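You operate a simulated robot arm through the tools that you are given. There is no shell and no other tool. Be economical: measure what you need, move in short steps, check, and stop when the job is done.

You are at the controls of a simulated robot arm. One attempt, no reset.

TASK
Shut the lower vessel's feed, vent it to nought, then draw the cap bolt and the red end cap.
Fine: lay the cap in the cradle; leave the vent open; the pump stays locked out.

The check looks at the end state, three seconds after you hand in, the way a careful person would. Anything else that was tipped, shoved, dropped, spilled or broken makes it a failure. A push-on lid holds only when it is set on centred and level and pressed home; a screw cap is set on level and turned clockwise until tight.

THE ROBOT
A 7-joint arm with a fingered hand on a trunk, on a base that drives. Base frame: it is fixed to the floor where the robot stands at the start and does not move with it; the origin is under the middle of the robot, x ahead of it, y to its left, z up. Units: mm, degrees, N and s.
With the tool pointing down near the work surface it reaches from about 100 to 580 mm from the robot's upright axis, wherever it stands. Its first joint turns from -115.0 to 115.0 degrees. Places, roughly: cap bolt [-100, -400, 800]; loading cradle trough [-300, -300, 700]; lower feed valve [100, -400, 700]; lower gauge [100, -400, 900]; lower tap [-500, 0, 1000]; lower vent valve [100, -400, 500]; mouth of the lower vessel [-100, -500, 700]; pump box [1200, -500, 1300]; red end cap (10x10x11 cm) [-100, -500, 700]; upper feed valve [100, -400, 1200]; upper tap [-600, 100, 1000]; upper vent valve [100, -400, 1000]. Payload 3.1 kg.
The tool frame sits at the grasp point between the pads (the TCP): z along the fingers, y along the line on which they close. The tips reach 22 mm beyond it. Largest opening 112 mm; the body of the gripper starts 60 mm behind the TCP. The gripper is a hand of 3 fingers: y runs from the thumb to the fingers, the wrist lies at [0, 0, -218] in the tool frame, and closing takes about 1.5 s.
Orientation is that of the tool frame in the base frame, as a unit quaternion [w, x, y, z]. With the fingers straight down and closing along the base's y, the tool's x points along the base's -x, its y along +y and its z along -z.

THE INTERFACE
- The arm moves only by the tool step_arm. Its argument "increments" is a list of rows, each a list of 7 numbers: the turn, a rotation vector about the tool's x, y, z in degrees, then the shift along the tool's x, y, z in cm, then the finger opening in cm, from 0 to 11.2. In form: [[wx, wy, wz, dx, dy, dz, grip], ...]. A call has 1 to 20 rows; each row is the pose to reach, as a shift and turn from the pose commanded when the call began, along the tool's axes at that moment. Each row takes 0.2 s and may step no farther than 50 mm and 8.6 degrees from the row before; otherwise, or with a gripper value out of range, the whole call is refused. A pose out of reach is approached as far as the arm can. The call stops where the force on the tool passes 40 N (or 10 N more than at its start, if that is more) or the arm is blocked; 0.2 s more then pass. Each finger travels about 108 mm/s and halts on what it meets, pressing with about 27 N; the grip force reading is that of the motor and also rises with nothing between the fingers. The clock runs only during rows and for 0.2 s after the last one: add rows that repeat a pose to give the fingers time. The reply holds the time, the measured pose of the TCP, the force on the tool along the base axes, the opening and the grip force, in the units named above and with some noise, with the torque about the TCP (base axes, N m) and any sound that the robot's microphone picked up.
- Cameras (640 x 400 px; columns grow to the right, rows downward): "scene" is now at [-92.9, 103.7, 1649.6]; the picture's right is [-0.85, 0.53, 0.00], its down [0.48, 0.77, -0.41] and it looks along [-0.22, -0.35, -0.91] (base axes); focal length 274 px, centre (320, 200). "wrist" rides on the gripper at [66, 3, -80] in the tool frame; the picture's right is [-0.05, 1.00, 0.00], its down [-0.77, -0.04, -0.64] and it looks along [-0.64, -0.03, 0.77] (tool axes); focal length 275 px, centre (320, 200).
- camera(camera): a new picture of that camera. No time passes.
- slide_trunk(by): slides the trunk up (or, below 0, down) by that many mm; the arm and the scene camera ride with it, the base frame stays. It gives what a move gives, with no picture.
- drive_base(legs): drives the robot by 1 to 6 legs, each [ahead, left, turn to the left] in mm, mm and degrees, along the robot's own axes; the way and the turn of a leg run together, so that a leg with both is an arc; at most 1500 mm and 180 degrees a leg. The arm and the cameras ride along, it lands a little off, and it stops where it bumps. It gives what a move gives.
- preshape(shape): the hand has 3 fingers and takes this shape, open, in about a second: jaw (thumb against the fingers, like two jaws); tri (thumb and two fingers); tip (a fingertip pinch); poke (one finger out to press); point (the index stretched); flat (the hand flat); cup (the hand cupped); fist (a fist). The gripper value then closes the fingers along that shape, each until it touches; the sizes above hold for jaw. It gives what a move gives, with no picture.
- aim_head(pan, tilt): turns the head with the scene camera to pan (to the left, within 155 degrees either way) and tilt (down, from -29 to 69), counted from straight ahead of the robot. It gives what a move gives.
- point_at(camera, pixels): for up to 12 pixels [column, row] of the newest picture of that camera ("zoom" is the newest enlarged one), the place [x, y, z] in the base frame of the surface seen there, good to about 3 mm. No time passes.
- inspect(camera, box): a new picture of the part [left, top, right, bottom] of that camera's present view, enlarged. No time passes.
- close_job(): hands the job in; it is judged then, once.

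Go step by step. Measure first, check grasps and placings, and put right what went wrong. The budget is 80 turns and 60 pictures, counting those below and the enlarged ones. Unless the task says otherwise, let go and move clear before handing in, and close with one line.

The tools are called after "Emit:" by a JSON object that holds its "fn" and its "kwargs". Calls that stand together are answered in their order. step_arm: Moves the arm, as the interface text tells. Its arguments: {"type":"object","properties":{"increments":{"type":"array"}},"required":["increments"]} The other tools are called the same way: slide_trunk (by) slides the trunk up or down; preshape (shape) gives the hand a shape; drive_base (legs) drives the base; aim_head (pan, tilt) turns the head that bears the scene camera; camera (camera) takes a picture; point_at (camera, pixels) gives the place of the surface under pixels of a picture; inspect (camera, box) takes an enlarged picture of a part of a camera's view; close_job () hands the job in.

At the start:

```text
t: 0.0
tool_pos: [-55.0, -304.4, 948.9]
tool_rot: [0.001, 0.001, 1.0, 0.0]
wrist_force: [1.4, 0.4, -0.1]
wrist_torque: [0.01, -0.01, -0.01]
gripper_width: 112.0
finger_force: 0.1
shape: jaw
trunk travel left (down, up): [-803.0, 187.0]
robot x, y, heading: [1.3, 2.2, 0.1]
head pan, tilt: [-122.1, 65.6]
```

scene: 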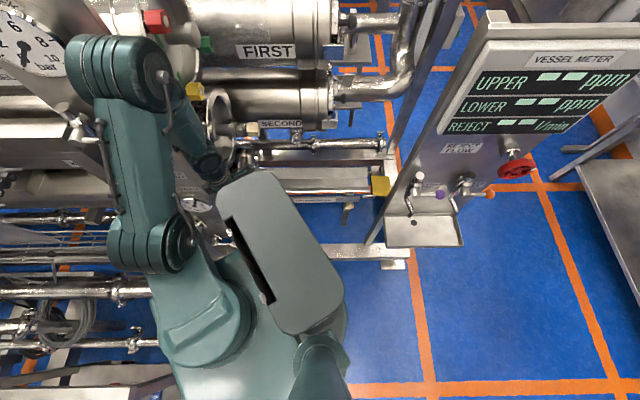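
wrist: 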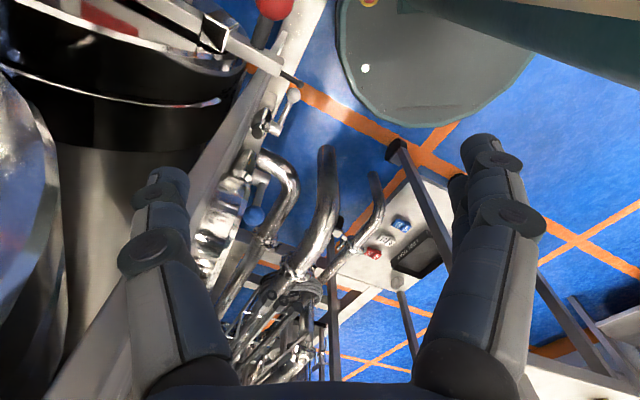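

The start pictures show the two vessels (FIRST, SECOND) to the robot's right, but the arm blocks much of the view. I'll aim the head at the valves and look.

Emit:
{"fn": "aim_head", "kwargs": {"pan": -80, "tilt": 50}}

Emit:
{"fn": "camera", "kwargs": {"camera": "scene"}}

```text
t: 1.1
tool_pos: [-53.9, -303.4, 947.3]
tool_rot: [0.0, 0.0, 1.0, 0.001]
wrist_force: [-0.1, -0.3, -0.5]
wrist_torque: [-0.01, -0.02, 0.0]
gripper_width: 111.7
finger_force: 0.1
shape: jaw
trunk travel left (down, up): [-803.0, 187.0]
robot x, y, heading: [2.5, 1.4, -0.1]
head pan, tilt: [-80.0, 50.0]
```

```text
57 pictures are left
```

scene: 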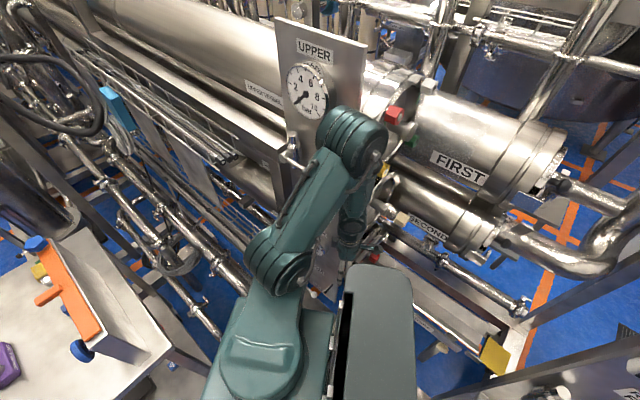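

The arm hides the lower panel behind it. I'll look to the left side to see whether I can back the robot away from the rack.

Emit:
{"fn": "aim_head", "kwargs": {"pan": 90, "tilt": 50}}

Emit:
{"fn": "camera", "kwargs": {"camera": "scene"}}

```text
t: 3.7
tool_pos: [-54.0, -304.6, 948.6]
tool_rot: [0.001, 0.0, 1.0, 0.001]
wrist_force: [0.1, 0.6, -0.8]
wrist_torque: [0.01, 0.0, 0.0]
gripper_width: 112.0
finger_force: 0.0
shape: jaw
trunk travel left (down, up): [-803.0, 187.0]
robot x, y, heading: [0.8, 0.5, -0.0]
head pan, tilt: [90.0, 50.0]
```

```text
56 pictures are left
```

scene: 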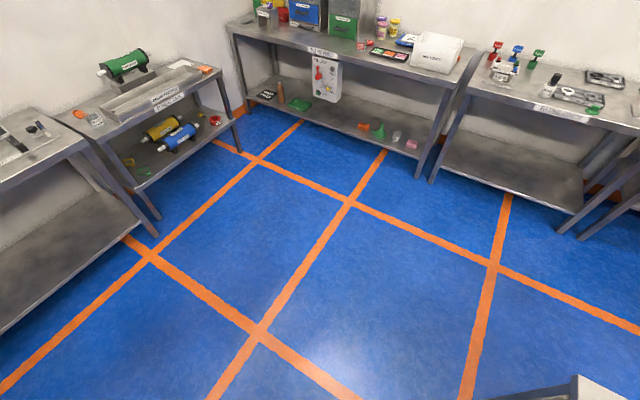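

The floor on the left is free for over a metre. I'll drive 500 mm left, lower the trunk a little there, and look back at the rack.

Emit:
{"fn": "drive_base", "kwargs": {"legs": [[0, 500, 0]]}}

Emit:
{"fn": "aim_head", "kwargs": {"pan": -90, "tilt": 40}}

Emit:
{"fn": "camera", "kwargs": {"camera": "scene"}}

```text
t: 6.6
tool_pos: [-56.2, 186.7, 948.5]
tool_rot: [0.0, 0.003, 1.0, 0.0]
wrist_force: [-0.4, -0.4, -0.3]
wrist_torque: [-0.01, -0.02, -0.02]
gripper_width: 111.7
finger_force: 0.0
shape: jaw
trunk travel left (down, up): [-803.0, 187.0]
robot x, y, heading: [1.4, 489.6, -0.4]
head pan, tilt: [90.0, 50.0]
```

```text
t: 9.3
tool_pos: [-54.7, 186.3, 947.9]
tool_rot: [0.001, 0.002, 1.0, 0.0]
wrist_force: [-0.7, -0.1, -0.1]
wrist_torque: [0.0, 0.02, 0.0]
gripper_width: 111.9
finger_force: 0.1
shape: jaw
trunk travel left (down, up): [-803.0, 187.0]
robot x, y, heading: [4.1, 492.0, -0.6]
head pan, tilt: [-90.0, 40.0]
```

```text
55 pictures are left
```

scene: 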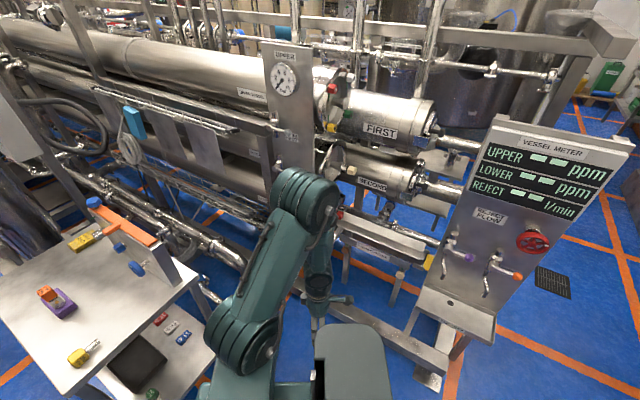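

The lower panel is still hidden behind the arm, which sits around pixels (270,280). I'll shift backward and lower the trunk for a more frontal view.

Emit:
{"fn": "drive_base", "kwargs": {"legs": [[-300, 50, 0]]}}

Emit:
{"fn": "slide_trunk", "kwargs": {"by": -350}}

Emit:
{"fn": "aim_head", "kwargs": {"pan": -75, "tilt": 30}}

Emit:
{"fn": "camera", "kwargs": {"camera": "scene"}}

```text
t: 11.3
tool_pos: [-356.9, 236.1, 949.4]
tool_rot: [0.001, 0.002, 1.0, 0.0]
wrist_force: [-0.3, -0.1, 0.2]
wrist_torque: [-0.01, -0.05, 0.01]
gripper_width: 112.0
finger_force: 0.0
shape: jaw
trunk travel left (down, up): [-803.0, 187.0]
robot x, y, heading: [-296.1, 540.8, -0.1]
head pan, tilt: [-90.0, 40.0]
```

```text
t: 14.8
tool_pos: [-357.1, 236.4, 598.9]
tool_rot: [0.0, 0.002, 1.0, 0.0]
wrist_force: [0.1, -0.9, 0.2]
wrist_torque: [0.01, 0.02, -0.01]
gripper_width: 112.0
finger_force: 0.0
shape: jaw
trunk travel left (down, up): [-453.0, 537.0]
robot x, y, heading: [-298.5, 541.0, -0.4]
head pan, tilt: [-90.0, 40.0]
```

```text
t: 15.5
tool_pos: [-358.0, 236.3, 599.5]
tool_rot: [0.0, 0.001, 1.0, 0.0]
wrist_force: [0.4, 0.4, -0.6]
wrist_torque: [-0.01, 0.01, 0.03]
gripper_width: 111.9
finger_force: 0.0
shape: jaw
trunk travel left (down, up): [-453.0, 537.0]
robot x, y, heading: [-302.2, 539.4, -0.3]
head pan, tilt: [-75.0, 30.0]
```

```text
54 pictures are left
```

scene: 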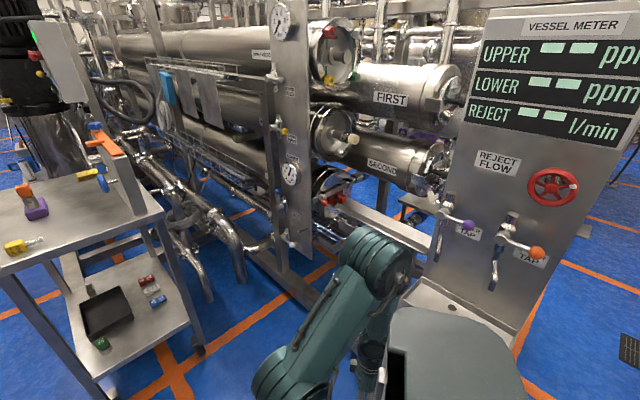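

Emit:
{"fn": "inspect", "kwargs": {"camera": "scene", "box": [240, 80, 400, 260]}}

Emit:
{"fn": "inspect", "kwargs": {"camera": "scene", "box": [220, 0, 400, 120]}}

Emit:
{"fn": "inspect", "kwargs": {"camera": "scene", "box": [0, 20, 120, 110]}}

```text
2.22 times, centred on (320, 170) of scene
```

zoom: 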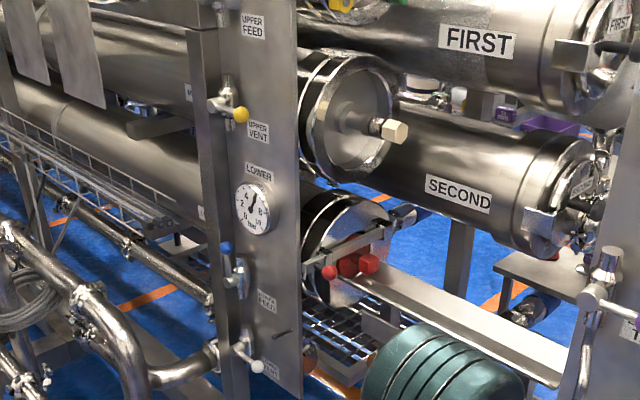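

```text
3.33 times, centred on (310, 60) of scene
```

zoom: 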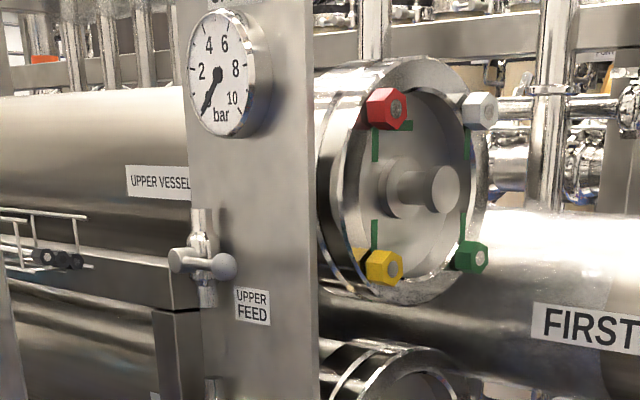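

```text
4.44 times, centred on (60, 65) of scene
```

zoom: 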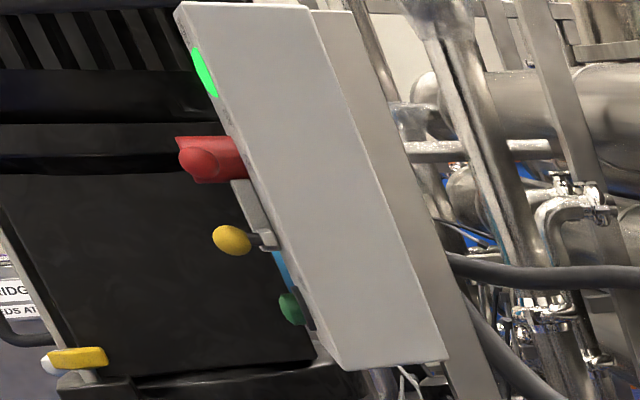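

The lower panel shows a blue-knob lever at about (278,192), a white-knob lever at (292,245) and the lower gauge at (289,173). The cap end, with its red parts, is near (335,200). I'll zoom in on these and measure.

Emit:
{"fn": "inspect", "kwargs": {"camera": "scene", "box": [260, 150, 324, 190]}}

Emit:
{"fn": "inspect", "kwargs": {"camera": "scene", "box": [260, 180, 340, 260]}}

Emit:
{"fn": "inspect", "kwargs": {"camera": "scene", "box": [300, 160, 380, 220]}}

Emit:
{"fn": "point_at", "kwargs": {"camera": "scene", "pixels": [[278, 192], [292, 245], [324, 202], [342, 199], [354, 139], [289, 173], [352, 196], [320, 170], [305, 244], [330, 225], [370, 220], [400, 205]]}}

```text
10.00 times, centred on (292, 170) of scene
```

zoom: 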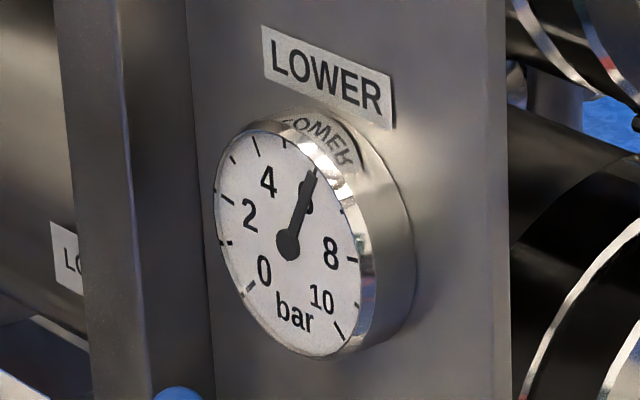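

```text
5.00 times, centred on (300, 220) of scene
```

zoom: 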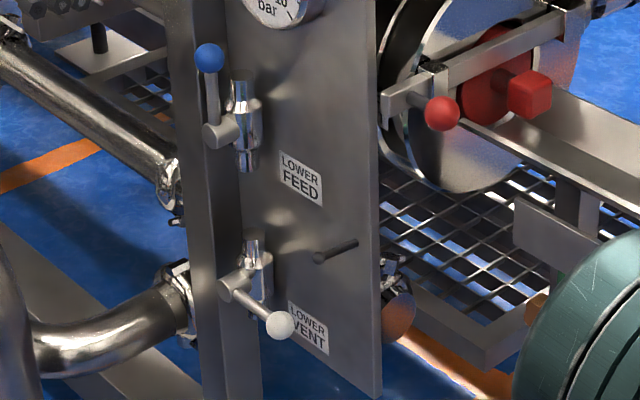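

```text
6.67 times, centred on (340, 190) of scene
```

zoom: 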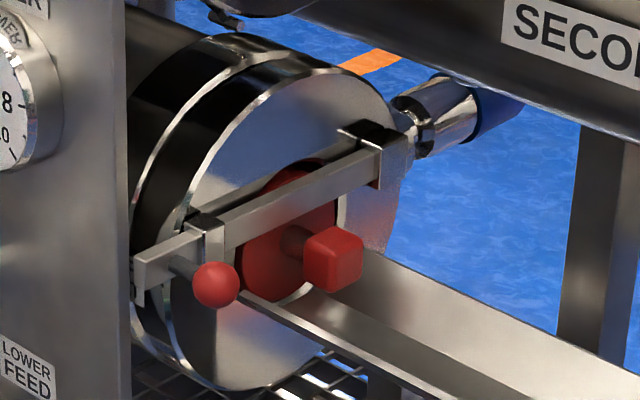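

```text
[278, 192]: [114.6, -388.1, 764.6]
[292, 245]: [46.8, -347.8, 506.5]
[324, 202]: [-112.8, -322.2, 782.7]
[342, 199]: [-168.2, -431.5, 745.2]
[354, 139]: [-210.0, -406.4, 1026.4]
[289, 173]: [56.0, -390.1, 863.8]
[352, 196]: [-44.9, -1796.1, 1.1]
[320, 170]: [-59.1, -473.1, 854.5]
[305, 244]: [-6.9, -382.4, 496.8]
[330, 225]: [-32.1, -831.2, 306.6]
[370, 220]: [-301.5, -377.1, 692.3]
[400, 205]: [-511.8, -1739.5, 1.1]
```

The gauge reads about 6 bar. The blue feed lever stands up along its pipe, so it is open, and the white vent lever lies across its pipe, so it is shut. I'll measure the levers, the peg and the cap end in detail.

Emit:
{"fn": "inspect", "kwargs": {"camera": "scene", "box": [260, 180, 340, 260]}}

Emit:
{"fn": "point_at", "kwargs": {"camera": "zoom", "pixels": [[209, 57], [211, 100], [217, 132], [243, 95], [243, 160], [233, 287], [258, 305], [279, 325], [318, 258], [354, 243], [253, 245], [205, 200]]}}

Emit:
{"fn": "inspect", "kwargs": {"camera": "scene", "box": [300, 160, 380, 220]}}

Emit:
{"fn": "point_at", "kwargs": {"camera": "zoom", "pixels": [[215, 283], [180, 267], [140, 270], [205, 230], [300, 190], [372, 160], [395, 145], [255, 250], [330, 255], [350, 245], [300, 120], [290, 240]]}}

Emit:
{"fn": "point_at", "kwargs": {"camera": "zoom", "pixels": [[285, 297], [360, 320], [420, 345], [400, 285], [500, 310], [520, 360], [250, 300], [500, 375], [330, 350], [160, 250], [225, 215], [380, 185]]}}

```text
5.00 times, centred on (300, 220) of scene
```

zoom: 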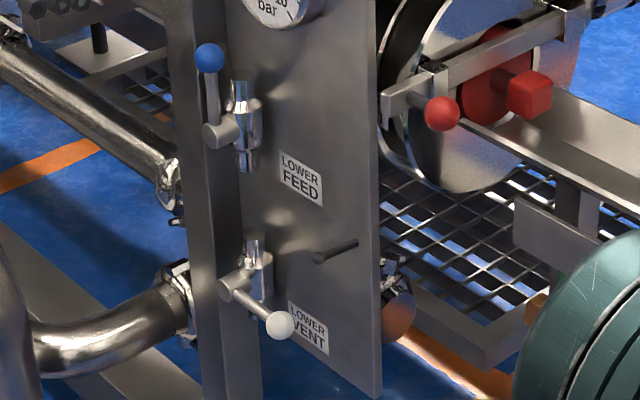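

```text
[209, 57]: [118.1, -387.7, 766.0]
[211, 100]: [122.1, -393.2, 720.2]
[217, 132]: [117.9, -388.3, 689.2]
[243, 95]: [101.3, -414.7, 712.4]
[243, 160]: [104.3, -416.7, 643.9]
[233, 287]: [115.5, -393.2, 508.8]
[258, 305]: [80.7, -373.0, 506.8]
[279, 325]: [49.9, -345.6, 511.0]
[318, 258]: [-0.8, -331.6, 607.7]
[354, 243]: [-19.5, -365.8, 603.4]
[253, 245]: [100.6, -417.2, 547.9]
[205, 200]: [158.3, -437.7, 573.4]
```

```text
6.67 times, centred on (340, 190) of scene
```

zoom: 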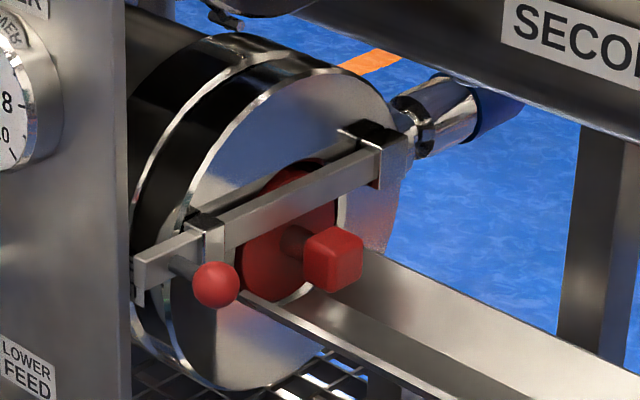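

```text
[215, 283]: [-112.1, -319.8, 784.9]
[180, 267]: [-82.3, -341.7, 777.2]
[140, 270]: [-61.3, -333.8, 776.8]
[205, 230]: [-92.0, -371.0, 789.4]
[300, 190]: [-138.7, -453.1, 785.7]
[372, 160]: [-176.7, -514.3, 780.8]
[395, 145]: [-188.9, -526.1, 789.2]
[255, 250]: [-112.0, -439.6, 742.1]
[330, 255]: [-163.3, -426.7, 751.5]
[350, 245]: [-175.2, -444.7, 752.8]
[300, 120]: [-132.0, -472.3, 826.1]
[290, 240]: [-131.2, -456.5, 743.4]
```

```text
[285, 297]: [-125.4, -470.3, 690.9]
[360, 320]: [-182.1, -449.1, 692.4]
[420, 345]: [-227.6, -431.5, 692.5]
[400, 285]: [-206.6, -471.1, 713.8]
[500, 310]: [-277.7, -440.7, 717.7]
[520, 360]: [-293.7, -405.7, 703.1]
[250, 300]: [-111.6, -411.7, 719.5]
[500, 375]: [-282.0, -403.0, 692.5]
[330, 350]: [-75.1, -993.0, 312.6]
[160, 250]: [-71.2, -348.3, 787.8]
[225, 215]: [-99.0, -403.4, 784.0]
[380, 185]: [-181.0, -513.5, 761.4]
```

The geometry is clear: the rack is turned so that its outward cap axis is n≈(-0.84,0.54), and the direction towards the robot is b≈(0.54,0.84). I'll check the cart's position for clearance, then pitch and yaw the tool to point horizontally along -b.

Emit:
{"fn": "point_at", "kwargs": {"camera": "scene", "pixels": [[163, 213], [130, 150], [5, 262], [110, 140], [100, 150], [205, 350], [124, 140], [60, 180]]}}

Emit:
{"fn": "step_arm", "kwargs": {"increments": [[0, 8.2, 0, -1.5, -0.7, 0, 5], [0, 16.4, 0, -3, -1.4, 0, 5], [0, 24.6, 0, -4.5, -2.1, 0, 5], [0, 32.8, 0, -6, -2.8, 0, 5], [0, 41, 0, -7.5, -3.5, 0, 5], [0, 49.2, 0, -9, -4.2, 0, 5], [0, 57.4, 0, -10.5, -5, 0, 5], [0, 65.6, 0, -12, -5.8, 0, 5], [0, 73.8, 0, -13.5, -6.5, 0, 5], [0, 82, 0, -15, -7.3, 0, 5], [0, 90, 0, -17, -8, 0, 5]]}}

```text
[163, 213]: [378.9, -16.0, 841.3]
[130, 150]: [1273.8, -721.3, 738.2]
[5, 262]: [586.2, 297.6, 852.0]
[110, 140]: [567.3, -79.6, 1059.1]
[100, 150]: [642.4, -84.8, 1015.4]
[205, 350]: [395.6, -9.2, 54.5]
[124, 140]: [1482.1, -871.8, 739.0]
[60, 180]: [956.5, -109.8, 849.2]
```

```text
t: 17.9
tool_pos: [-187.4, 156.8, 597.4]
tool_rot: [0.708, -0.001, -0.706, -0.003]
wrist_force: [0.5, -0.1, 0.4]
wrist_torque: [0.0, 0.0, 0.03]
gripper_width: 50.4
finger_force: 0.0
shape: jaw
trunk travel left (down, up): [-453.0, 537.0]
robot x, y, heading: [-303.5, 540.8, -0.2]
head pan, tilt: [-75.0, 30.0]
```

The tool now points along -X with x up. Next I yaw +58° about tool x so it points into the rack.

Emit:
{"fn": "step_arm", "kwargs": {"increments": [[8.2, 0, 0, 0, 0, 0, 5], [16.4, 0, 0, 0, 0, 0, 5], [24.6, 0, 0, 0, 0, 0, 5], [32.8, 0, 0, 0, 0, 0, 5], [41, 0, 0, 0, 0, 0, 5], [49.2, 0, 0, 0, 0, 0, 5], [57.4, 0, 0, 0, 0, 0, 5]]}}

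Emit:
{"fn": "camera", "kwargs": {"camera": "scene"}}

```text
t: 19.5
tool_pos: [-187.8, 155.3, 598.4]
tool_rot: [-0.62, -0.339, 0.621, -0.339]
wrist_force: [0.1, -0.7, 0.4]
wrist_torque: [-0.02, -0.01, -0.03]
gripper_width: 50.5
finger_force: 0.0
shape: jaw
trunk travel left (down, up): [-453.0, 537.0]
robot x, y, heading: [-304.1, 539.4, -0.3]
head pan, tilt: [-75.0, 30.0]
```

```text
45 pictures are left
```

scene: 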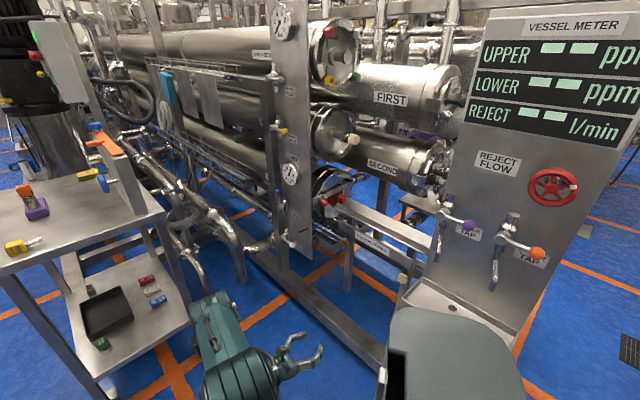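

The hand now points into the rack. I'll retract 8 cm, raise the trunk to the feed knob's height and drive back near the rack.

Emit:
{"fn": "step_arm", "kwargs": {"increments": [[0, 0, 0, 0, 0, -4, 5], [0, 0, 0, 0, 0, -8, 5]]}}

Emit:
{"fn": "slide_trunk", "kwargs": {"by": 150}}

Emit:
{"fn": "drive_base", "kwargs": {"legs": [[264, 0, 0], [0, -480, 0]]}}

Emit:
{"fn": "camera", "kwargs": {"camera": "wrist"}}

Emit:
{"fn": "camera", "kwargs": {"camera": "scene"}}

```text
t: 20.1
tool_pos: [-143.3, 222.1, 598.1]
tool_rot: [0.621, 0.338, -0.621, 0.338]
wrist_force: [-0.5, -0.1, -0.3]
wrist_torque: [-0.01, 0.02, 0.01]
gripper_width: 50.2
finger_force: 0.1
shape: jaw
trunk travel left (down, up): [-453.0, 537.0]
robot x, y, heading: [-304.3, 540.0, -0.2]
head pan, tilt: [-75.0, 30.0]
```

```text
t: 21.9
tool_pos: [-144.2, 222.7, 749.1]
tool_rot: [-0.621, -0.339, 0.621, -0.339]
wrist_force: [0.4, 0.2, -0.6]
wrist_torque: [0.01, 0.01, -0.01]
gripper_width: 50.6
finger_force: 0.0
shape: jaw
trunk travel left (down, up): [-603.0, 387.0]
robot x, y, heading: [-299.4, 538.8, -0.4]
head pan, tilt: [-75.0, 30.0]
```

```text
t: 26.2
tool_pos: [107.7, -263.9, 747.6]
tool_rot: [-0.623, -0.334, 0.623, -0.334]
wrist_force: [-0.3, 0.4, -0.4]
wrist_torque: [-0.01, -0.01, -0.02]
gripper_width: 50.4
finger_force: 0.1
shape: jaw
trunk travel left (down, up): [-603.0, 387.0]
robot x, y, heading: [-44.8, 55.5, -1.1]
head pan, tilt: [-75.0, 30.0]
```

```text
44 pictures are left
```

wrist: 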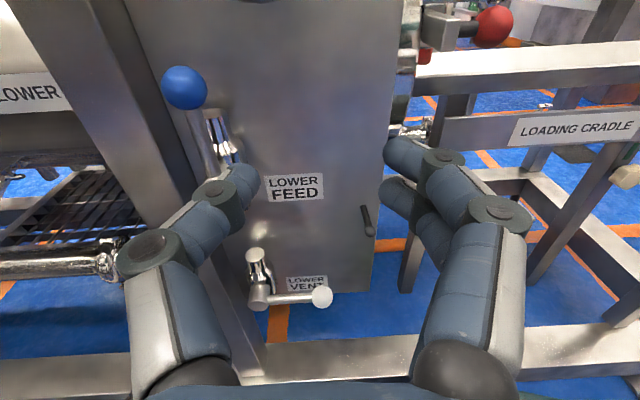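

```text
43 pictures are left
```

scene: 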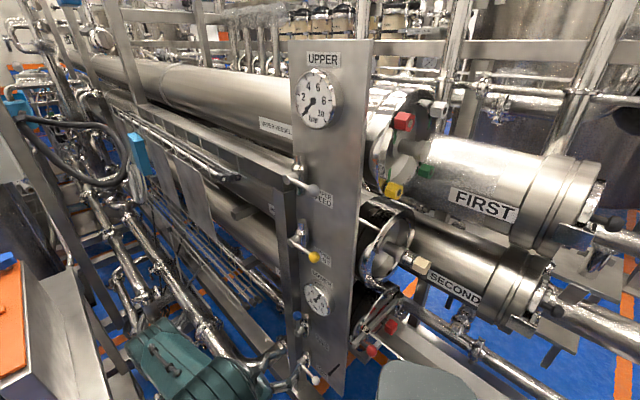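

The wrist view shows the blue knob at (184,88), the vent lever at (290,298) and the cap bolt ball at (495,25). I'll measure these closely.

Emit:
{"fn": "point_at", "kwargs": {"camera": "wrist", "pixels": [[184, 88], [166, 88], [207, 88], [195, 125], [212, 175], [320, 297], [290, 299], [258, 295], [300, 190], [366, 215], [495, 25], [468, 30]]}}

```text
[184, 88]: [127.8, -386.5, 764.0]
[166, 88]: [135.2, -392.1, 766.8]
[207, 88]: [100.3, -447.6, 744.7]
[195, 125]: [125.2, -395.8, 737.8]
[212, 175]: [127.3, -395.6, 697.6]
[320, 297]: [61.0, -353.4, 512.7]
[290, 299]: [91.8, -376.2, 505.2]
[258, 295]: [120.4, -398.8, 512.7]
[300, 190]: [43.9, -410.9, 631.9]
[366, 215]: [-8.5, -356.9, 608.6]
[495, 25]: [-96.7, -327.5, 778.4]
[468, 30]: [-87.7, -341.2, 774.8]
```

Emit:
{"fn": "point_at", "kwargs": {"camera": "wrist", "pixels": [[120, 88], [150, 88], [90, 30], [160, 140], [110, 60], [60, 60], [230, 60], [184, 72], [184, 104], [398, 60], [430, 30], [405, 15]]}}

```text
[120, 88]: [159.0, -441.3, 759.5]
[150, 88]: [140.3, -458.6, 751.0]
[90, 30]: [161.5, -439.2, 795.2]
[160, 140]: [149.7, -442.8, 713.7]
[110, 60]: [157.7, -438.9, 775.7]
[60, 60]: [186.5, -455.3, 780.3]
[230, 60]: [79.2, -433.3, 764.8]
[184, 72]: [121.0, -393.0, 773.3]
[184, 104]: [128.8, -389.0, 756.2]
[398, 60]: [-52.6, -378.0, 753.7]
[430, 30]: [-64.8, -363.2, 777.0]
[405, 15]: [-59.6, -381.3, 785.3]
```

The post beside the knob leaves room (front at b≈-286, edge 48 mm left). I'll align the TCP with the knob and advance with the fingers straddling it.

Emit:
{"fn": "step_arm", "kwargs": {"increments": [[0.5, 0, 0, 0.5, -4.1, 0, 5], [1.1, 0, 0, 1.0, -8.2, -0.1, 5], [1.1, 0, 0, 1.0, -8.3, 3.0, 5], [1.1, 0, 0, 1.0, -8.35, 6.2, 5], [1.1, 0, 0, 1.0, -8.4, 9.2, 5]]}}

Emit:
{"fn": "camera", "kwargs": {"camera": "wrist"}}

```text
t: 27.4
tool_pos: [126.7, -386.5, 758.4]
tool_rot: [0.619, 0.341, -0.619, 0.341]
wrist_force: [0.1, 0.5, 0.2]
wrist_torque: [0.0, -0.01, -0.03]
gripper_width: 50.2
finger_force: 0.1
shape: jaw
trunk travel left (down, up): [-603.0, 387.0]
robot x, y, heading: [-45.9, 58.1, -0.8]
head pan, tilt: [-75.0, 30.0]
```

```text
42 pictures are left
```

wrist: 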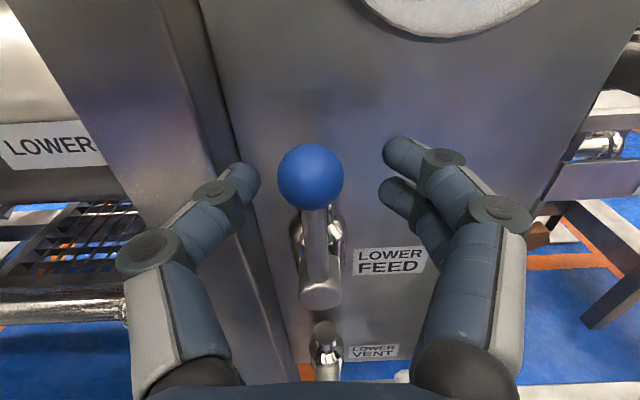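

The knob sits between the fingers at (310,177). I'll close on it.

Emit:
{"fn": "step_arm", "kwargs": {"increments": [[0, 0, 0, 0, 0, 0, 1.0], [0, 0, 0, 0, 0, 0, 1.0], [0, 0, 0, 0, 0, 0, 1.0], [0, 0, 0, 0, 0, 0, 1.0], [0, 0, 0, 0, 0, 0, 1.0]]}}

Emit:
{"fn": "camera", "kwargs": {"camera": "wrist"}}

```text
t: 28.6
tool_pos: [126.6, -386.4, 758.3]
tool_rot: [-0.62, -0.341, 0.62, -0.34]
wrist_force: [0.2, -5.7, 1.2]
wrist_torque: [0.01, 0.0, 0.05]
gripper_width: 19.2
finger_force: 26.5
shape: jaw
trunk travel left (down, up): [-603.0, 387.0]
robot x, y, heading: [-44.8, 55.1, -0.9]
head pan, tilt: [-75.0, 30.0]
```

```text
41 pictures are left
```

wrist: 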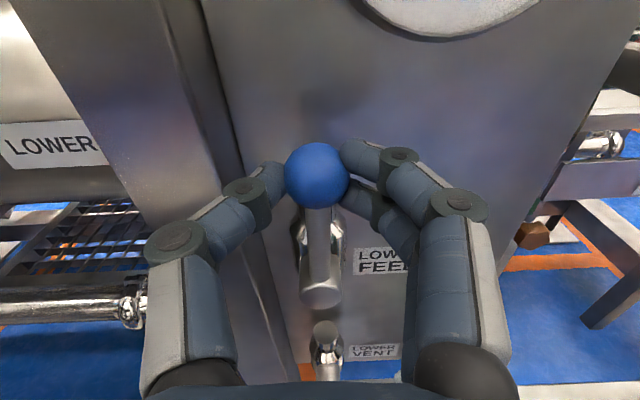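

The knob is gripped (width 19, force 26 N). I'll swing the lever clockwise to the right, turning the hand with it.

Emit:
{"fn": "step_arm", "kwargs": {"increments": [[0, 0, 8, -0.07, 1.03, 0, 1.0], [0, 0, 16, -0.29, 2.04, 0, 1.0], [0, 0, 24, -0.64, 3.01, 0, 1.0], [0, 0, 32, -1.12, 3.92, 0, 1.0], [0, 0, 40, -1.73, 4.76, 0, 1.0], [0, 0, 48, -2.45, 5.5, 0, 1.0], [0, 0, 56, -3.26, 6.13, 0, 1.0], [0, 0, 64, -4.16, 6.65, 0, 1.0], [0, 0, 72, -5.11, 7.04, 0, 1.0], [0, 0, 80, -6.11, 7.29, 0, 1.0], [0, 0, 88, -7.14, 7.39, 0, 1.0], [0, 0, 90, -7.4, 7.4, 0, 1.0]]}}

Emit:
{"fn": "camera", "kwargs": {"camera": "wrist"}}

```text
t: 31.2
tool_pos: [64.3, -346.2, 684.2]
tool_rot: [-0.196, 0.199, 0.68, -0.678]
wrist_force: [-7.8, -12.6, -3.4]
wrist_torque: [0.3, 0.1, 0.03]
gripper_width: 18.1
finger_force: 27.2
shape: jaw
trunk travel left (down, up): [-603.0, 387.0]
robot x, y, heading: [-43.7, 56.6, -1.1]
head pan, tilt: [-75.0, 30.0]
```

```text
40 pictures are left
```

wrist: 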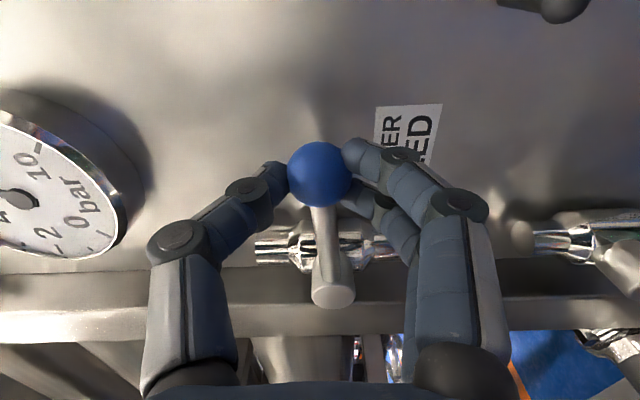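

The lever now lies across its pipe, so the feed is shut. I'll release, back off and lower the trunk to the vent lever.

Emit:
{"fn": "step_arm", "kwargs": {"increments": [[0, 0, 0, 0, 0, 0, 5], [0, 0, 0, 0, 0, 0, 5], [0, 0, 0, 0, 0, -3, 5], [0, 0, 0, 0, 0, -7, 5], [0, 0, 0, 0, 0, -10, 5]]}}

Emit:
{"fn": "slide_trunk", "kwargs": {"by": -175}}

Emit:
{"fn": "camera", "kwargs": {"camera": "wrist"}}

Emit:
{"fn": "camera", "kwargs": {"camera": "scene"}}

```text
t: 32.4
tool_pos: [118.0, -261.5, 684.2]
tool_rot: [-0.198, 0.198, 0.679, -0.679]
wrist_force: [-0.5, 0.2, 0.9]
wrist_torque: [0.03, 0.01, 0.03]
gripper_width: 49.5
finger_force: 0.1
shape: jaw
trunk travel left (down, up): [-603.0, 387.0]
robot x, y, heading: [-47.7, 55.0, -0.8]
head pan, tilt: [-75.0, 30.0]
```

```text
t: 34.4
tool_pos: [118.0, -262.4, 509.6]
tool_rot: [-0.196, 0.197, 0.68, -0.679]
wrist_force: [0.6, -0.8, -0.6]
wrist_torque: [0.03, -0.03, 0.01]
gripper_width: 49.3
finger_force: 0.1
shape: jaw
trunk travel left (down, up): [-428.0, 562.0]
robot x, y, heading: [-41.6, 53.8, -1.0]
head pan, tilt: [-75.0, 30.0]
```

```text
39 pictures are left
```

wrist: 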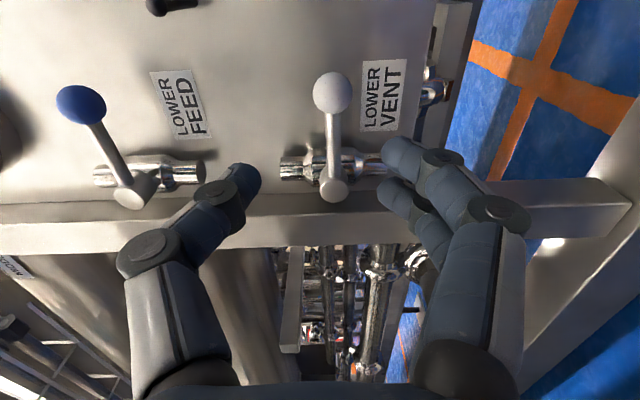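

```text
38 pictures are left
```

scene: 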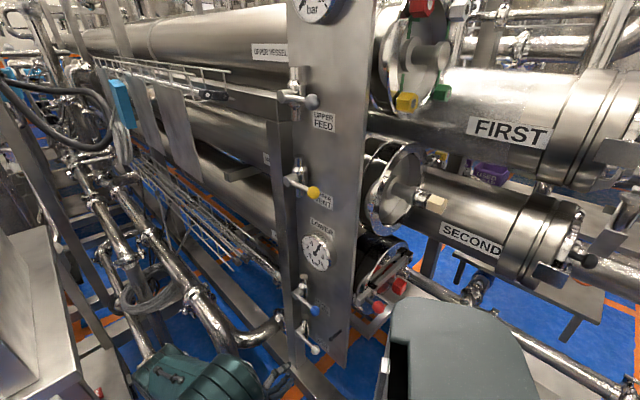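

The blue lever stays shut. I'll measure the vent knob at (333,93) and its hub.

Emit:
{"fn": "point_at", "kwargs": {"camera": "wrist", "pixels": [[333, 93], [333, 75], [333, 130], [334, 188], [82, 103], [132, 192], [105, 145], [170, 5]]}}

Emit:
{"fn": "inspect", "kwargs": {"camera": "scene", "box": [290, 220, 350, 270]}}

```text
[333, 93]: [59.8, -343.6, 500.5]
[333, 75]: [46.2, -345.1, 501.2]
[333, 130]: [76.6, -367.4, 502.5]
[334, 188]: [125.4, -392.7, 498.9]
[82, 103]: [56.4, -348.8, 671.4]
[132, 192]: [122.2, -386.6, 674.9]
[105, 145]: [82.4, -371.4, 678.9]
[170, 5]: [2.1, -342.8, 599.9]
```

```text
8.00 times, centred on (320, 245) of scene
```

zoom: 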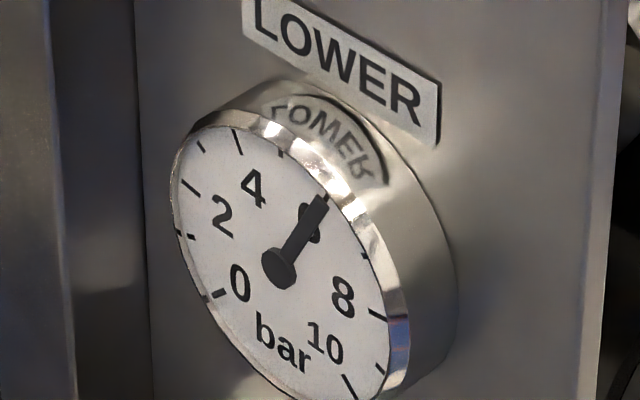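

The feed lever is level. The vent knob's centre is at about z 500, n -240, so I'll straddle it and grip.

Emit:
{"fn": "step_arm", "kwargs": {"increments": [[0, 0, 0, 0.1, 0.95, 0, 5], [0, 0, 0, 0.1, 0.95, 4, 5], [0, 0, 0, 0.1, 0.95, 8, 5], [0, 0, 0, 0.1, 0.95, 10.2, 5], [0, 0, 0, 0.1, 0.95, 10.2, 1], [0, 0, 0, 0.1, 0.95, 10.2, 1], [0, 0, 0, 0.1, 0.95, 10.2, 1], [0, 0, 0, 0.1, 0.95, 10.2, 1], [0, 0, 0, 0.1, 0.95, 10.2, 1]]}}

Emit:
{"fn": "camera", "kwargs": {"camera": "wrist"}}

```text
t: 36.4
tool_pos: [62.1, -346.3, 500.6]
tool_rot: [-0.198, 0.197, 0.679, -0.679]
wrist_force: [-2.7, -5.8, 2.2]
wrist_torque: [-0.04, 0.05, -0.02]
gripper_width: 18.6
finger_force: 27.3
shape: jaw
trunk travel left (down, up): [-428.0, 562.0]
robot x, y, heading: [-48.8, 56.2, -1.1]
head pan, tilt: [-75.0, 30.0]
```

```text
36 pictures are left
```

wrist: 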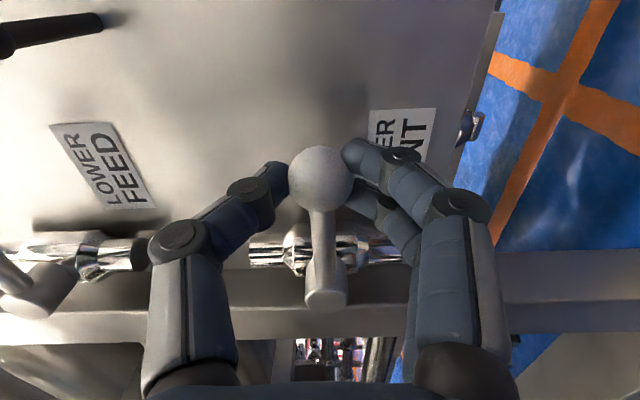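

The vent knob is gripped. I'll swing it up to vertical, turning the hand -90° about tool z.

Emit:
{"fn": "step_arm", "kwargs": {"increments": [[0, 0, -8, -0.07, -1.03, 0, 1.0], [0, 0, -16, -0.29, -2.05, 0, 1.0], [0, 0, -24, -0.64, -3.03, 0, 1.0], [0, 0, -32, -1.13, -3.95, 0, 1.0], [0, 0, -40, -1.75, -4.8, 0, 1.0], [0, 0, -48, -2.48, -5.55, 0, 1.0], [0, 0, -56, -3.3, -6.2, 0, 1.0], [0, 0, -64, -4.21, -6.73, 0, 1.0], [0, 0, -72, -5.17, -7.12, 0, 1.0], [0, 0, -80, -6.19, -7.38, 0, 1.0], [0, 0, -88, -7.23, -7.49, 0, 1.0], [0, 0, -90, -7.5, -7.5, 0, 1.0]]}}

Emit:
{"fn": "camera", "kwargs": {"camera": "wrist"}}

Emit:
{"fn": "inspect", "kwargs": {"camera": "scene", "box": [290, 220, 350, 270]}}

```text
t: 39.0
tool_pos: [125.5, -386.6, 577.3]
tool_rot: [0.621, 0.339, -0.617, 0.343]
wrist_force: [0.5, 1.6, 30.3]
wrist_torque: [-0.4, 0.25, -0.04]
gripper_width: 19.3
finger_force: 26.7
shape: jaw
trunk travel left (down, up): [-428.0, 562.0]
robot x, y, heading: [-43.1, 56.9, -1.0]
head pan, tilt: [-75.0, 30.0]
```

```text
35 pictures are left
```

wrist: 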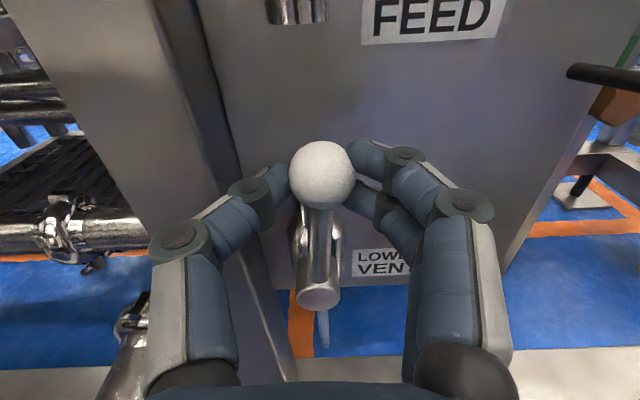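

```text
8.00 times, centred on (320, 245) of scene
```

zoom: 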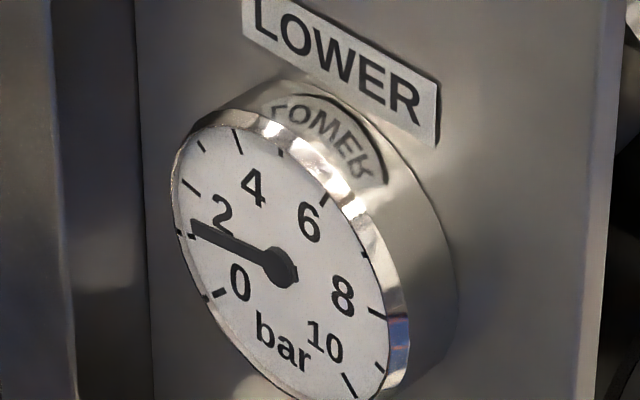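

The vent is open and the gauge is falling, now at about 1 bar. I'll release, back off and rise towards the bolt height while turning the hand.

Emit:
{"fn": "step_arm", "kwargs": {"increments": [[0, 0, 0, 0, 0, 0, 5], [0, 0, 0, 0, 0, 0, 5], [0, 0, 0, 0, 0, -4, 5], [0, 0, 0, 0, 0, -8, 5], [0, 0, 0, 0, 0, -12, 5], [0, 0, 8.5, 0, 2, -13, 5], [0, 0, 17, 0, 4, -14, 5], [0, 0, 25.5, 0, 6, -14, 5], [0, 0, 34, 0, 8, -14, 5], [0, 0, 42.5, 0, 10, -14, 5], [0, 0, 51, 0, 12, -14, 5], [0, 0, 59.5, 0, 14, -14, 5], [0, 0, 68, 0, 15, -14, 5], [0, 0, 76.5, 0, 16, -14, 5], [0, 0, 85, 0, 17, -14, 5], [0, 0, 90, 0, 18, -14, 5]]}}

Emit:
{"fn": "slide_trunk", "kwargs": {"by": 205}}

Emit:
{"fn": "camera", "kwargs": {"camera": "wrist"}}

Emit:
{"fn": "camera", "kwargs": {"camera": "scene"}}

```text
t: 42.6
tool_pos: [82.5, -269.5, 573.9]
tool_rot: [-0.276, 0.276, 0.652, -0.65]
wrist_force: [1.3, -0.1, -0.8]
wrist_torque: [-0.02, -0.01, 0.0]
gripper_width: 49.6
finger_force: 0.1
shape: jaw
trunk travel left (down, up): [-428.0, 562.0]
robot x, y, heading: [42.9, -29.5, -13.3]
head pan, tilt: [-75.0, 30.0]
stopped in row 16: the arm was blocked; the commanded pose is now the measured one
```

```text
t: 43.9
tool_pos: [41.1, -281.6, 727.4]
tool_rot: [0.344, -0.206, -0.6, 0.692]
wrist_force: [0.9, -1.2, 0.7]
wrist_torque: [0.02, -0.04, -0.1]
gripper_width: 49.8
finger_force: 0.2
shape: jaw
trunk travel left (down, up): [-536.0, 454.0]
robot x, y, heading: [45.6, -20.1, -13.3]
head pan, tilt: [-75.0, 30.0]
stopped: the arm was blocked; the commanded pose is now the measured one
```

```text
33 pictures are left
```

wrist: 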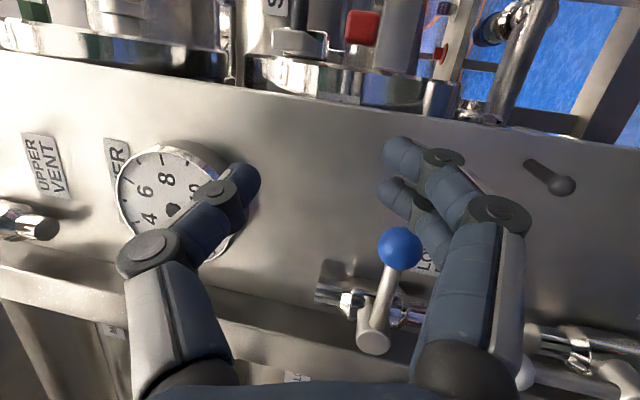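

```text
32 pictures are left
```

scene: 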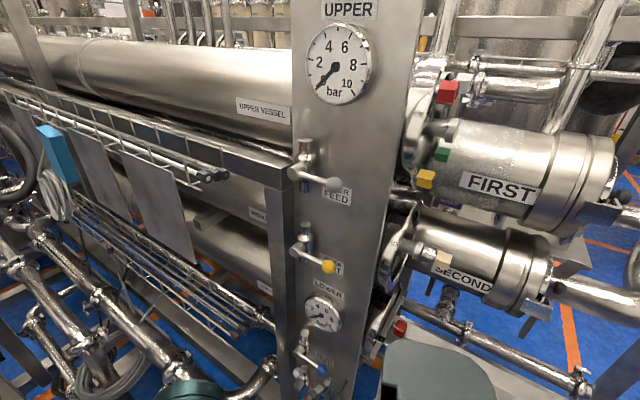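

Something blocked the arm: the base was pushed to (43,-30) with heading -13, and the trunk slide was stopped too. Before moving again I'll look at where the arm touches.

Emit:
{"fn": "aim_head", "kwargs": {"pan": -40, "tilt": 55}}

Emit:
{"fn": "camera", "kwargs": {"camera": "scene"}}

```text
t: 44.9
tool_pos: [24.7, -284.8, 724.1]
tool_rot: [0.334, -0.206, -0.604, 0.694]
wrist_force: [-0.8, 0.7, -0.3]
wrist_torque: [0.0, 0.01, -0.03]
gripper_width: 49.9
finger_force: 0.0
shape: jaw
trunk travel left (down, up): [-536.0, 454.0]
robot x, y, heading: [40.9, -21.1, -13.0]
head pan, tilt: [-40.0, 55.0]
```

```text
31 pictures are left
```

scene: 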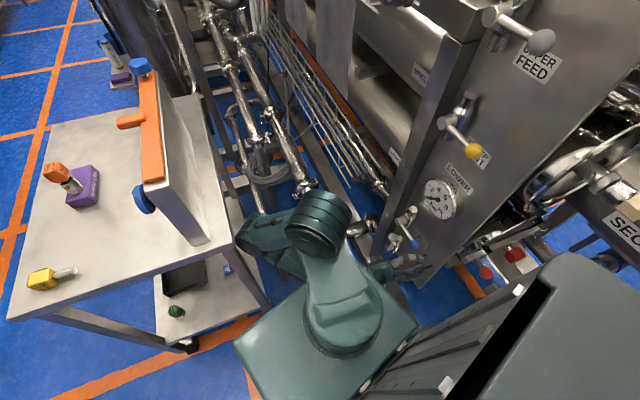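

Emit:
{"fn": "point_at", "kwargs": {"camera": "scene", "pixels": [[10, 316], [100, 292], [200, 258], [215, 250], [225, 240], [240, 230], [262, 215], [320, 220], [250, 195], [232, 200], [300, 190], [188, 345]]}}

Emit:
{"fn": "inspect", "kwargs": {"camera": "scene", "box": [180, 170, 360, 290]}}

```text
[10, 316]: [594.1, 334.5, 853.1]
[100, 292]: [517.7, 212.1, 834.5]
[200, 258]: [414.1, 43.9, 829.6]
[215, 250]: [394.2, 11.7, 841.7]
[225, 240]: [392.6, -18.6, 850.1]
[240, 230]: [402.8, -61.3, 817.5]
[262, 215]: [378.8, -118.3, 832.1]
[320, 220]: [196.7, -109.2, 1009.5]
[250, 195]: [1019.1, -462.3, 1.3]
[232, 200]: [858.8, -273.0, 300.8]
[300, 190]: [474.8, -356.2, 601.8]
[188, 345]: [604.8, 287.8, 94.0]
```

```text
3.33 times, centred on (270, 230) of scene
```

zoom: 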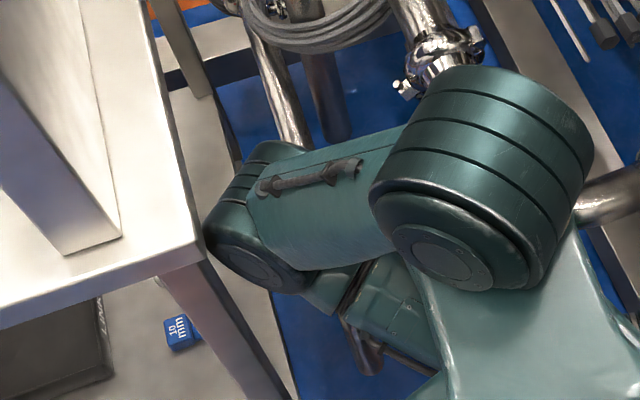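

The elbow is wedged against the cart's top edge (zoom (205,240)), but the cart hasn't measurably moved. I'll drive away from it, back and left, then straighten the heading.

Emit:
{"fn": "drive_base", "kwargs": {"legs": [[-112, 40, 0], [-78, 71, 0], [0, 0, 13]]}}

Emit:
{"fn": "aim_head", "kwargs": {"pan": -60, "tilt": 50}}

Emit:
{"fn": "camera", "kwargs": {"camera": "scene"}}

Emit:
{"fn": "camera", "kwargs": {"camera": "wrist"}}

```text
t: 47.7
tool_pos: [-70.9, -126.9, 725.9]
tool_rot: [0.251, -0.137, -0.622, 0.729]
wrist_force: [0.0, 0.6, 0.5]
wrist_torque: [-0.03, 0.02, 0.0]
gripper_width: 49.4
finger_force: 0.0
shape: jaw
trunk travel left (down, up): [-536.0, 454.0]
robot x, y, heading: [-116.2, 125.2, 0.4]
head pan, tilt: [-40.0, 55.0]
```

```text
t: 48.5
tool_pos: [-71.3, -127.7, 725.1]
tool_rot: [0.251, -0.136, -0.622, 0.729]
wrist_force: [0.3, 0.3, -0.2]
wrist_torque: [0.01, -0.01, -0.03]
gripper_width: 49.6
finger_force: 0.1
shape: jaw
trunk travel left (down, up): [-536.0, 454.0]
robot x, y, heading: [-116.4, 124.5, 0.6]
head pan, tilt: [-60.0, 50.0]
```

```text
29 pictures are left
```

scene: 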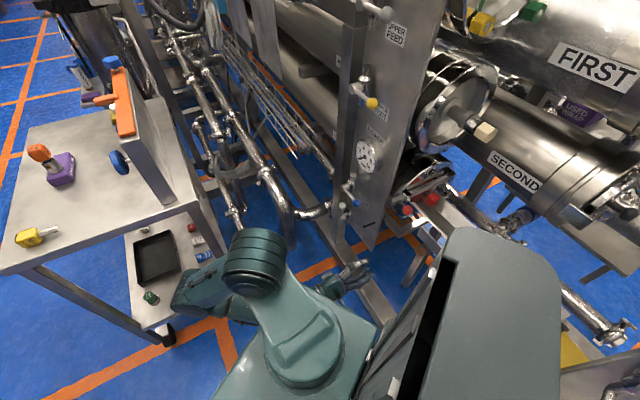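

```text
28 pictures are left
```

wrist: 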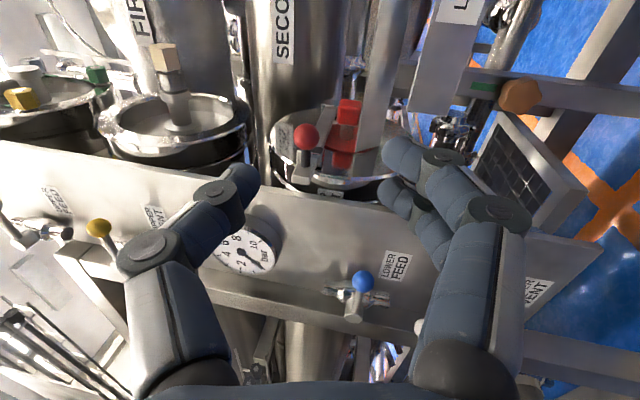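

The robot is clear, the cart is undisturbed, and the bolt ball is visible at wrist (306,137). I'll measure it, check the gauge and level the tool.

Emit:
{"fn": "point_at", "kwargs": {"camera": "wrist", "pixels": [[306, 137], [306, 125], [303, 160], [346, 110], [345, 160], [390, 130]]}}

Emit:
{"fn": "inspect", "kwargs": {"camera": "scene", "box": [320, 130, 464, 230]}}

Emit:
{"fn": "step_arm", "kwargs": {"increments": [[-5.4, 0.3, 3.2, 0, 0, 0, 5], [-10.9, 0.6, 6.5, 0, 0, 0, 5]]}}

```text
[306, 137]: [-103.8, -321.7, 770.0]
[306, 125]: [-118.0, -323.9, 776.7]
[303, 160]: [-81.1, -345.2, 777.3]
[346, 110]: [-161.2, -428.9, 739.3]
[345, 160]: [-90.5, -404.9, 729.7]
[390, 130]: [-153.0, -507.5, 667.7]
```

```text
4.00 times, centred on (392, 180) of scene
```

zoom: 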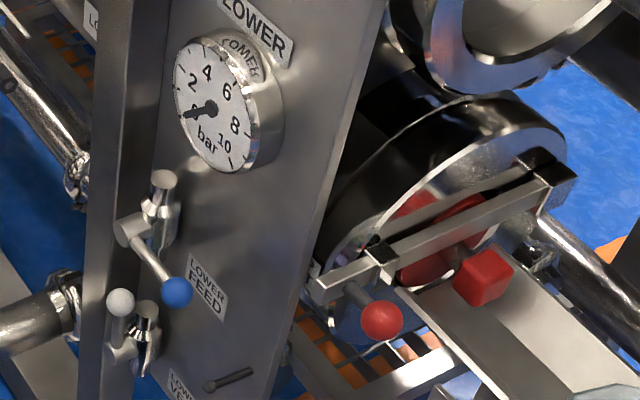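

```text
t: 49.1
tool_pos: [-70.9, -125.6, 726.1]
tool_rot: [0.198, -0.2, -0.678, 0.679]
wrist_force: [0.1, -0.5, 0.0]
wrist_torque: [-0.01, 0.02, 0.01]
gripper_width: 50.0
finger_force: 0.1
shape: jaw
trunk travel left (down, up): [-536.0, 454.0]
robot x, y, heading: [-113.6, 124.1, 0.6]
head pan, tilt: [-60.0, 50.0]
```

The gauge reads 0, feed is shut and vent is open. I'll move to the bolt's ball, with its centre at about (-107,-333,777), and straddle it vertically.

Emit:
{"fn": "step_arm", "kwargs": {"increments": [[0, 0, 0, -2.5, -1.7, 2, 5], [0, 0, 0, -5, -3.4, 4, 5], [0, 0, 0, -7.4, -5.1, 6, 5], [0, 0, 0, -7.4, -5.1, 9, 5], [0, 0, 0, -7.4, -5.1, 12, 5], [0, 0, 0, -7.4, -5.1, 14, 5]]}}

Emit:
{"fn": "camera", "kwargs": {"camera": "wrist"}}

```text
t: 50.5
tool_pos: [-83.7, -285.4, 778.2]
tool_rot: [-0.197, 0.198, 0.679, -0.679]
wrist_force: [-0.2, 0.7, 0.7]
wrist_torque: [0.01, -0.01, 0.0]
gripper_width: 49.8
finger_force: 0.1
shape: jaw
trunk travel left (down, up): [-536.0, 454.0]
robot x, y, heading: [-115.7, 122.5, 0.3]
head pan, tilt: [-60.0, 50.0]
```

```text
26 pictures are left
```

wrist: 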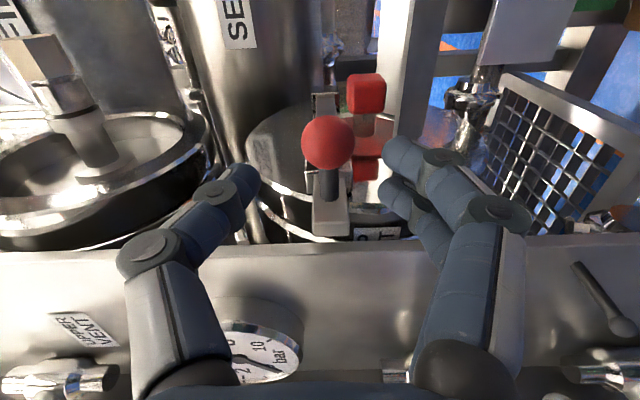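

The ball is centred at (328,143). I'll advance the last 42 mm and close.

Emit:
{"fn": "step_arm", "kwargs": {"increments": [[0, 0, 0, 0, 0.1, 2, 5], [0, 0, 0, 0, 0.1, 4.2, 5], [0, 0, 0, 0, 0.1, 4.2, 1], [0, 0, 0, 0, 0.1, 4.2, 1], [0, 0, 0, 0, 0.1, 4.2, 1], [0, 0, 0, 0, 0.1, 4.2, 1], [0, 0, 0, 0, 0.1, 4.2, 1]]}}

Emit:
{"fn": "camera", "kwargs": {"camera": "wrist"}}

```text
t: 52.1
tool_pos: [-109.2, -319.3, 775.2]
tool_rot: [0.198, -0.199, -0.678, 0.679]
wrist_force: [-6.8, 2.3, 1.2]
wrist_torque: [-0.01, 0.01, -0.07]
gripper_width: 16.3
finger_force: 26.8
shape: jaw
trunk travel left (down, up): [-536.0, 454.0]
robot x, y, heading: [-116.0, 126.7, 0.4]
head pan, tilt: [-60.0, 50.0]
```

```text
25 pictures are left
```

wrist: 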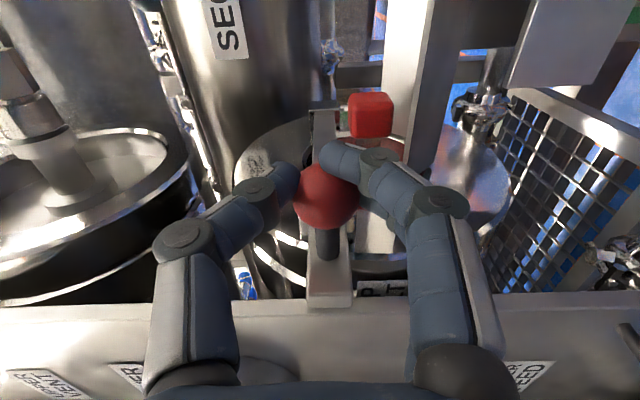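

The ball is held. I'll draw the bolt towards the robot and watch the forces.

Emit:
{"fn": "step_arm", "kwargs": {"increments": [[0, 0, 0, 0, 0, -1, 1], [0, 0, 0, 0, 0, -2, 1], [0, 0, 0, 0, 0, -3.5, 1], [0, 0, 0, 0, 0, -5, 1], [0, 0, 0, 0, 0, -6.5, 1], [0, 0, 0, 0, 0, -8, 1], [0, 0, 0, 0, 0, -9.5, 1], [0, 0, 0, 0, 0, -11, 1]]}}

Emit:
{"fn": "camera", "kwargs": {"camera": "scene"}}

Emit:
{"fn": "inspect", "kwargs": {"camera": "scene", "box": [340, 130, 484, 250]}}

```text
t: 53.9
tool_pos: [-51.6, -225.6, 776.9]
tool_rot: [0.198, -0.202, -0.677, 0.679]
wrist_force: [-25.2, 17.8, -4.1]
wrist_torque: [0.12, -0.03, -0.4]
gripper_width: 15.5
finger_force: 27.0
shape: jaw
trunk travel left (down, up): [-536.0, 454.0]
robot x, y, heading: [-112.8, 127.4, 0.5]
head pan, tilt: [-60.0, 50.0]
```

```text
24 pictures are left
```

scene: 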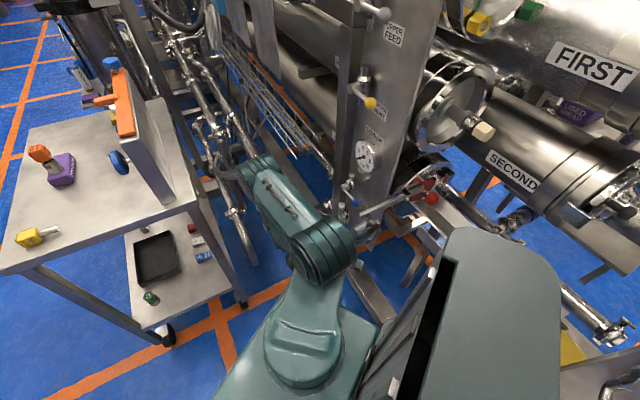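

```text
3.33 times, centred on (412, 190) of scene
```

zoom: 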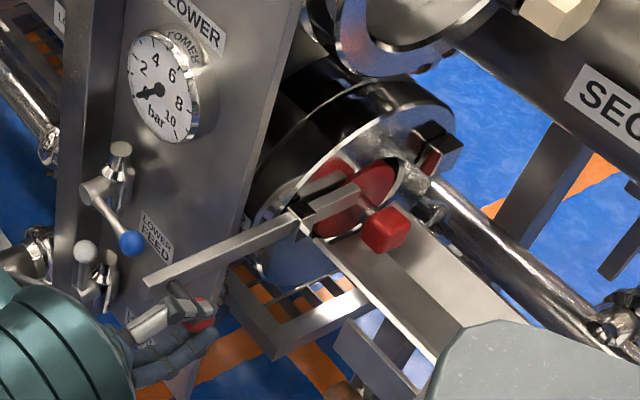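

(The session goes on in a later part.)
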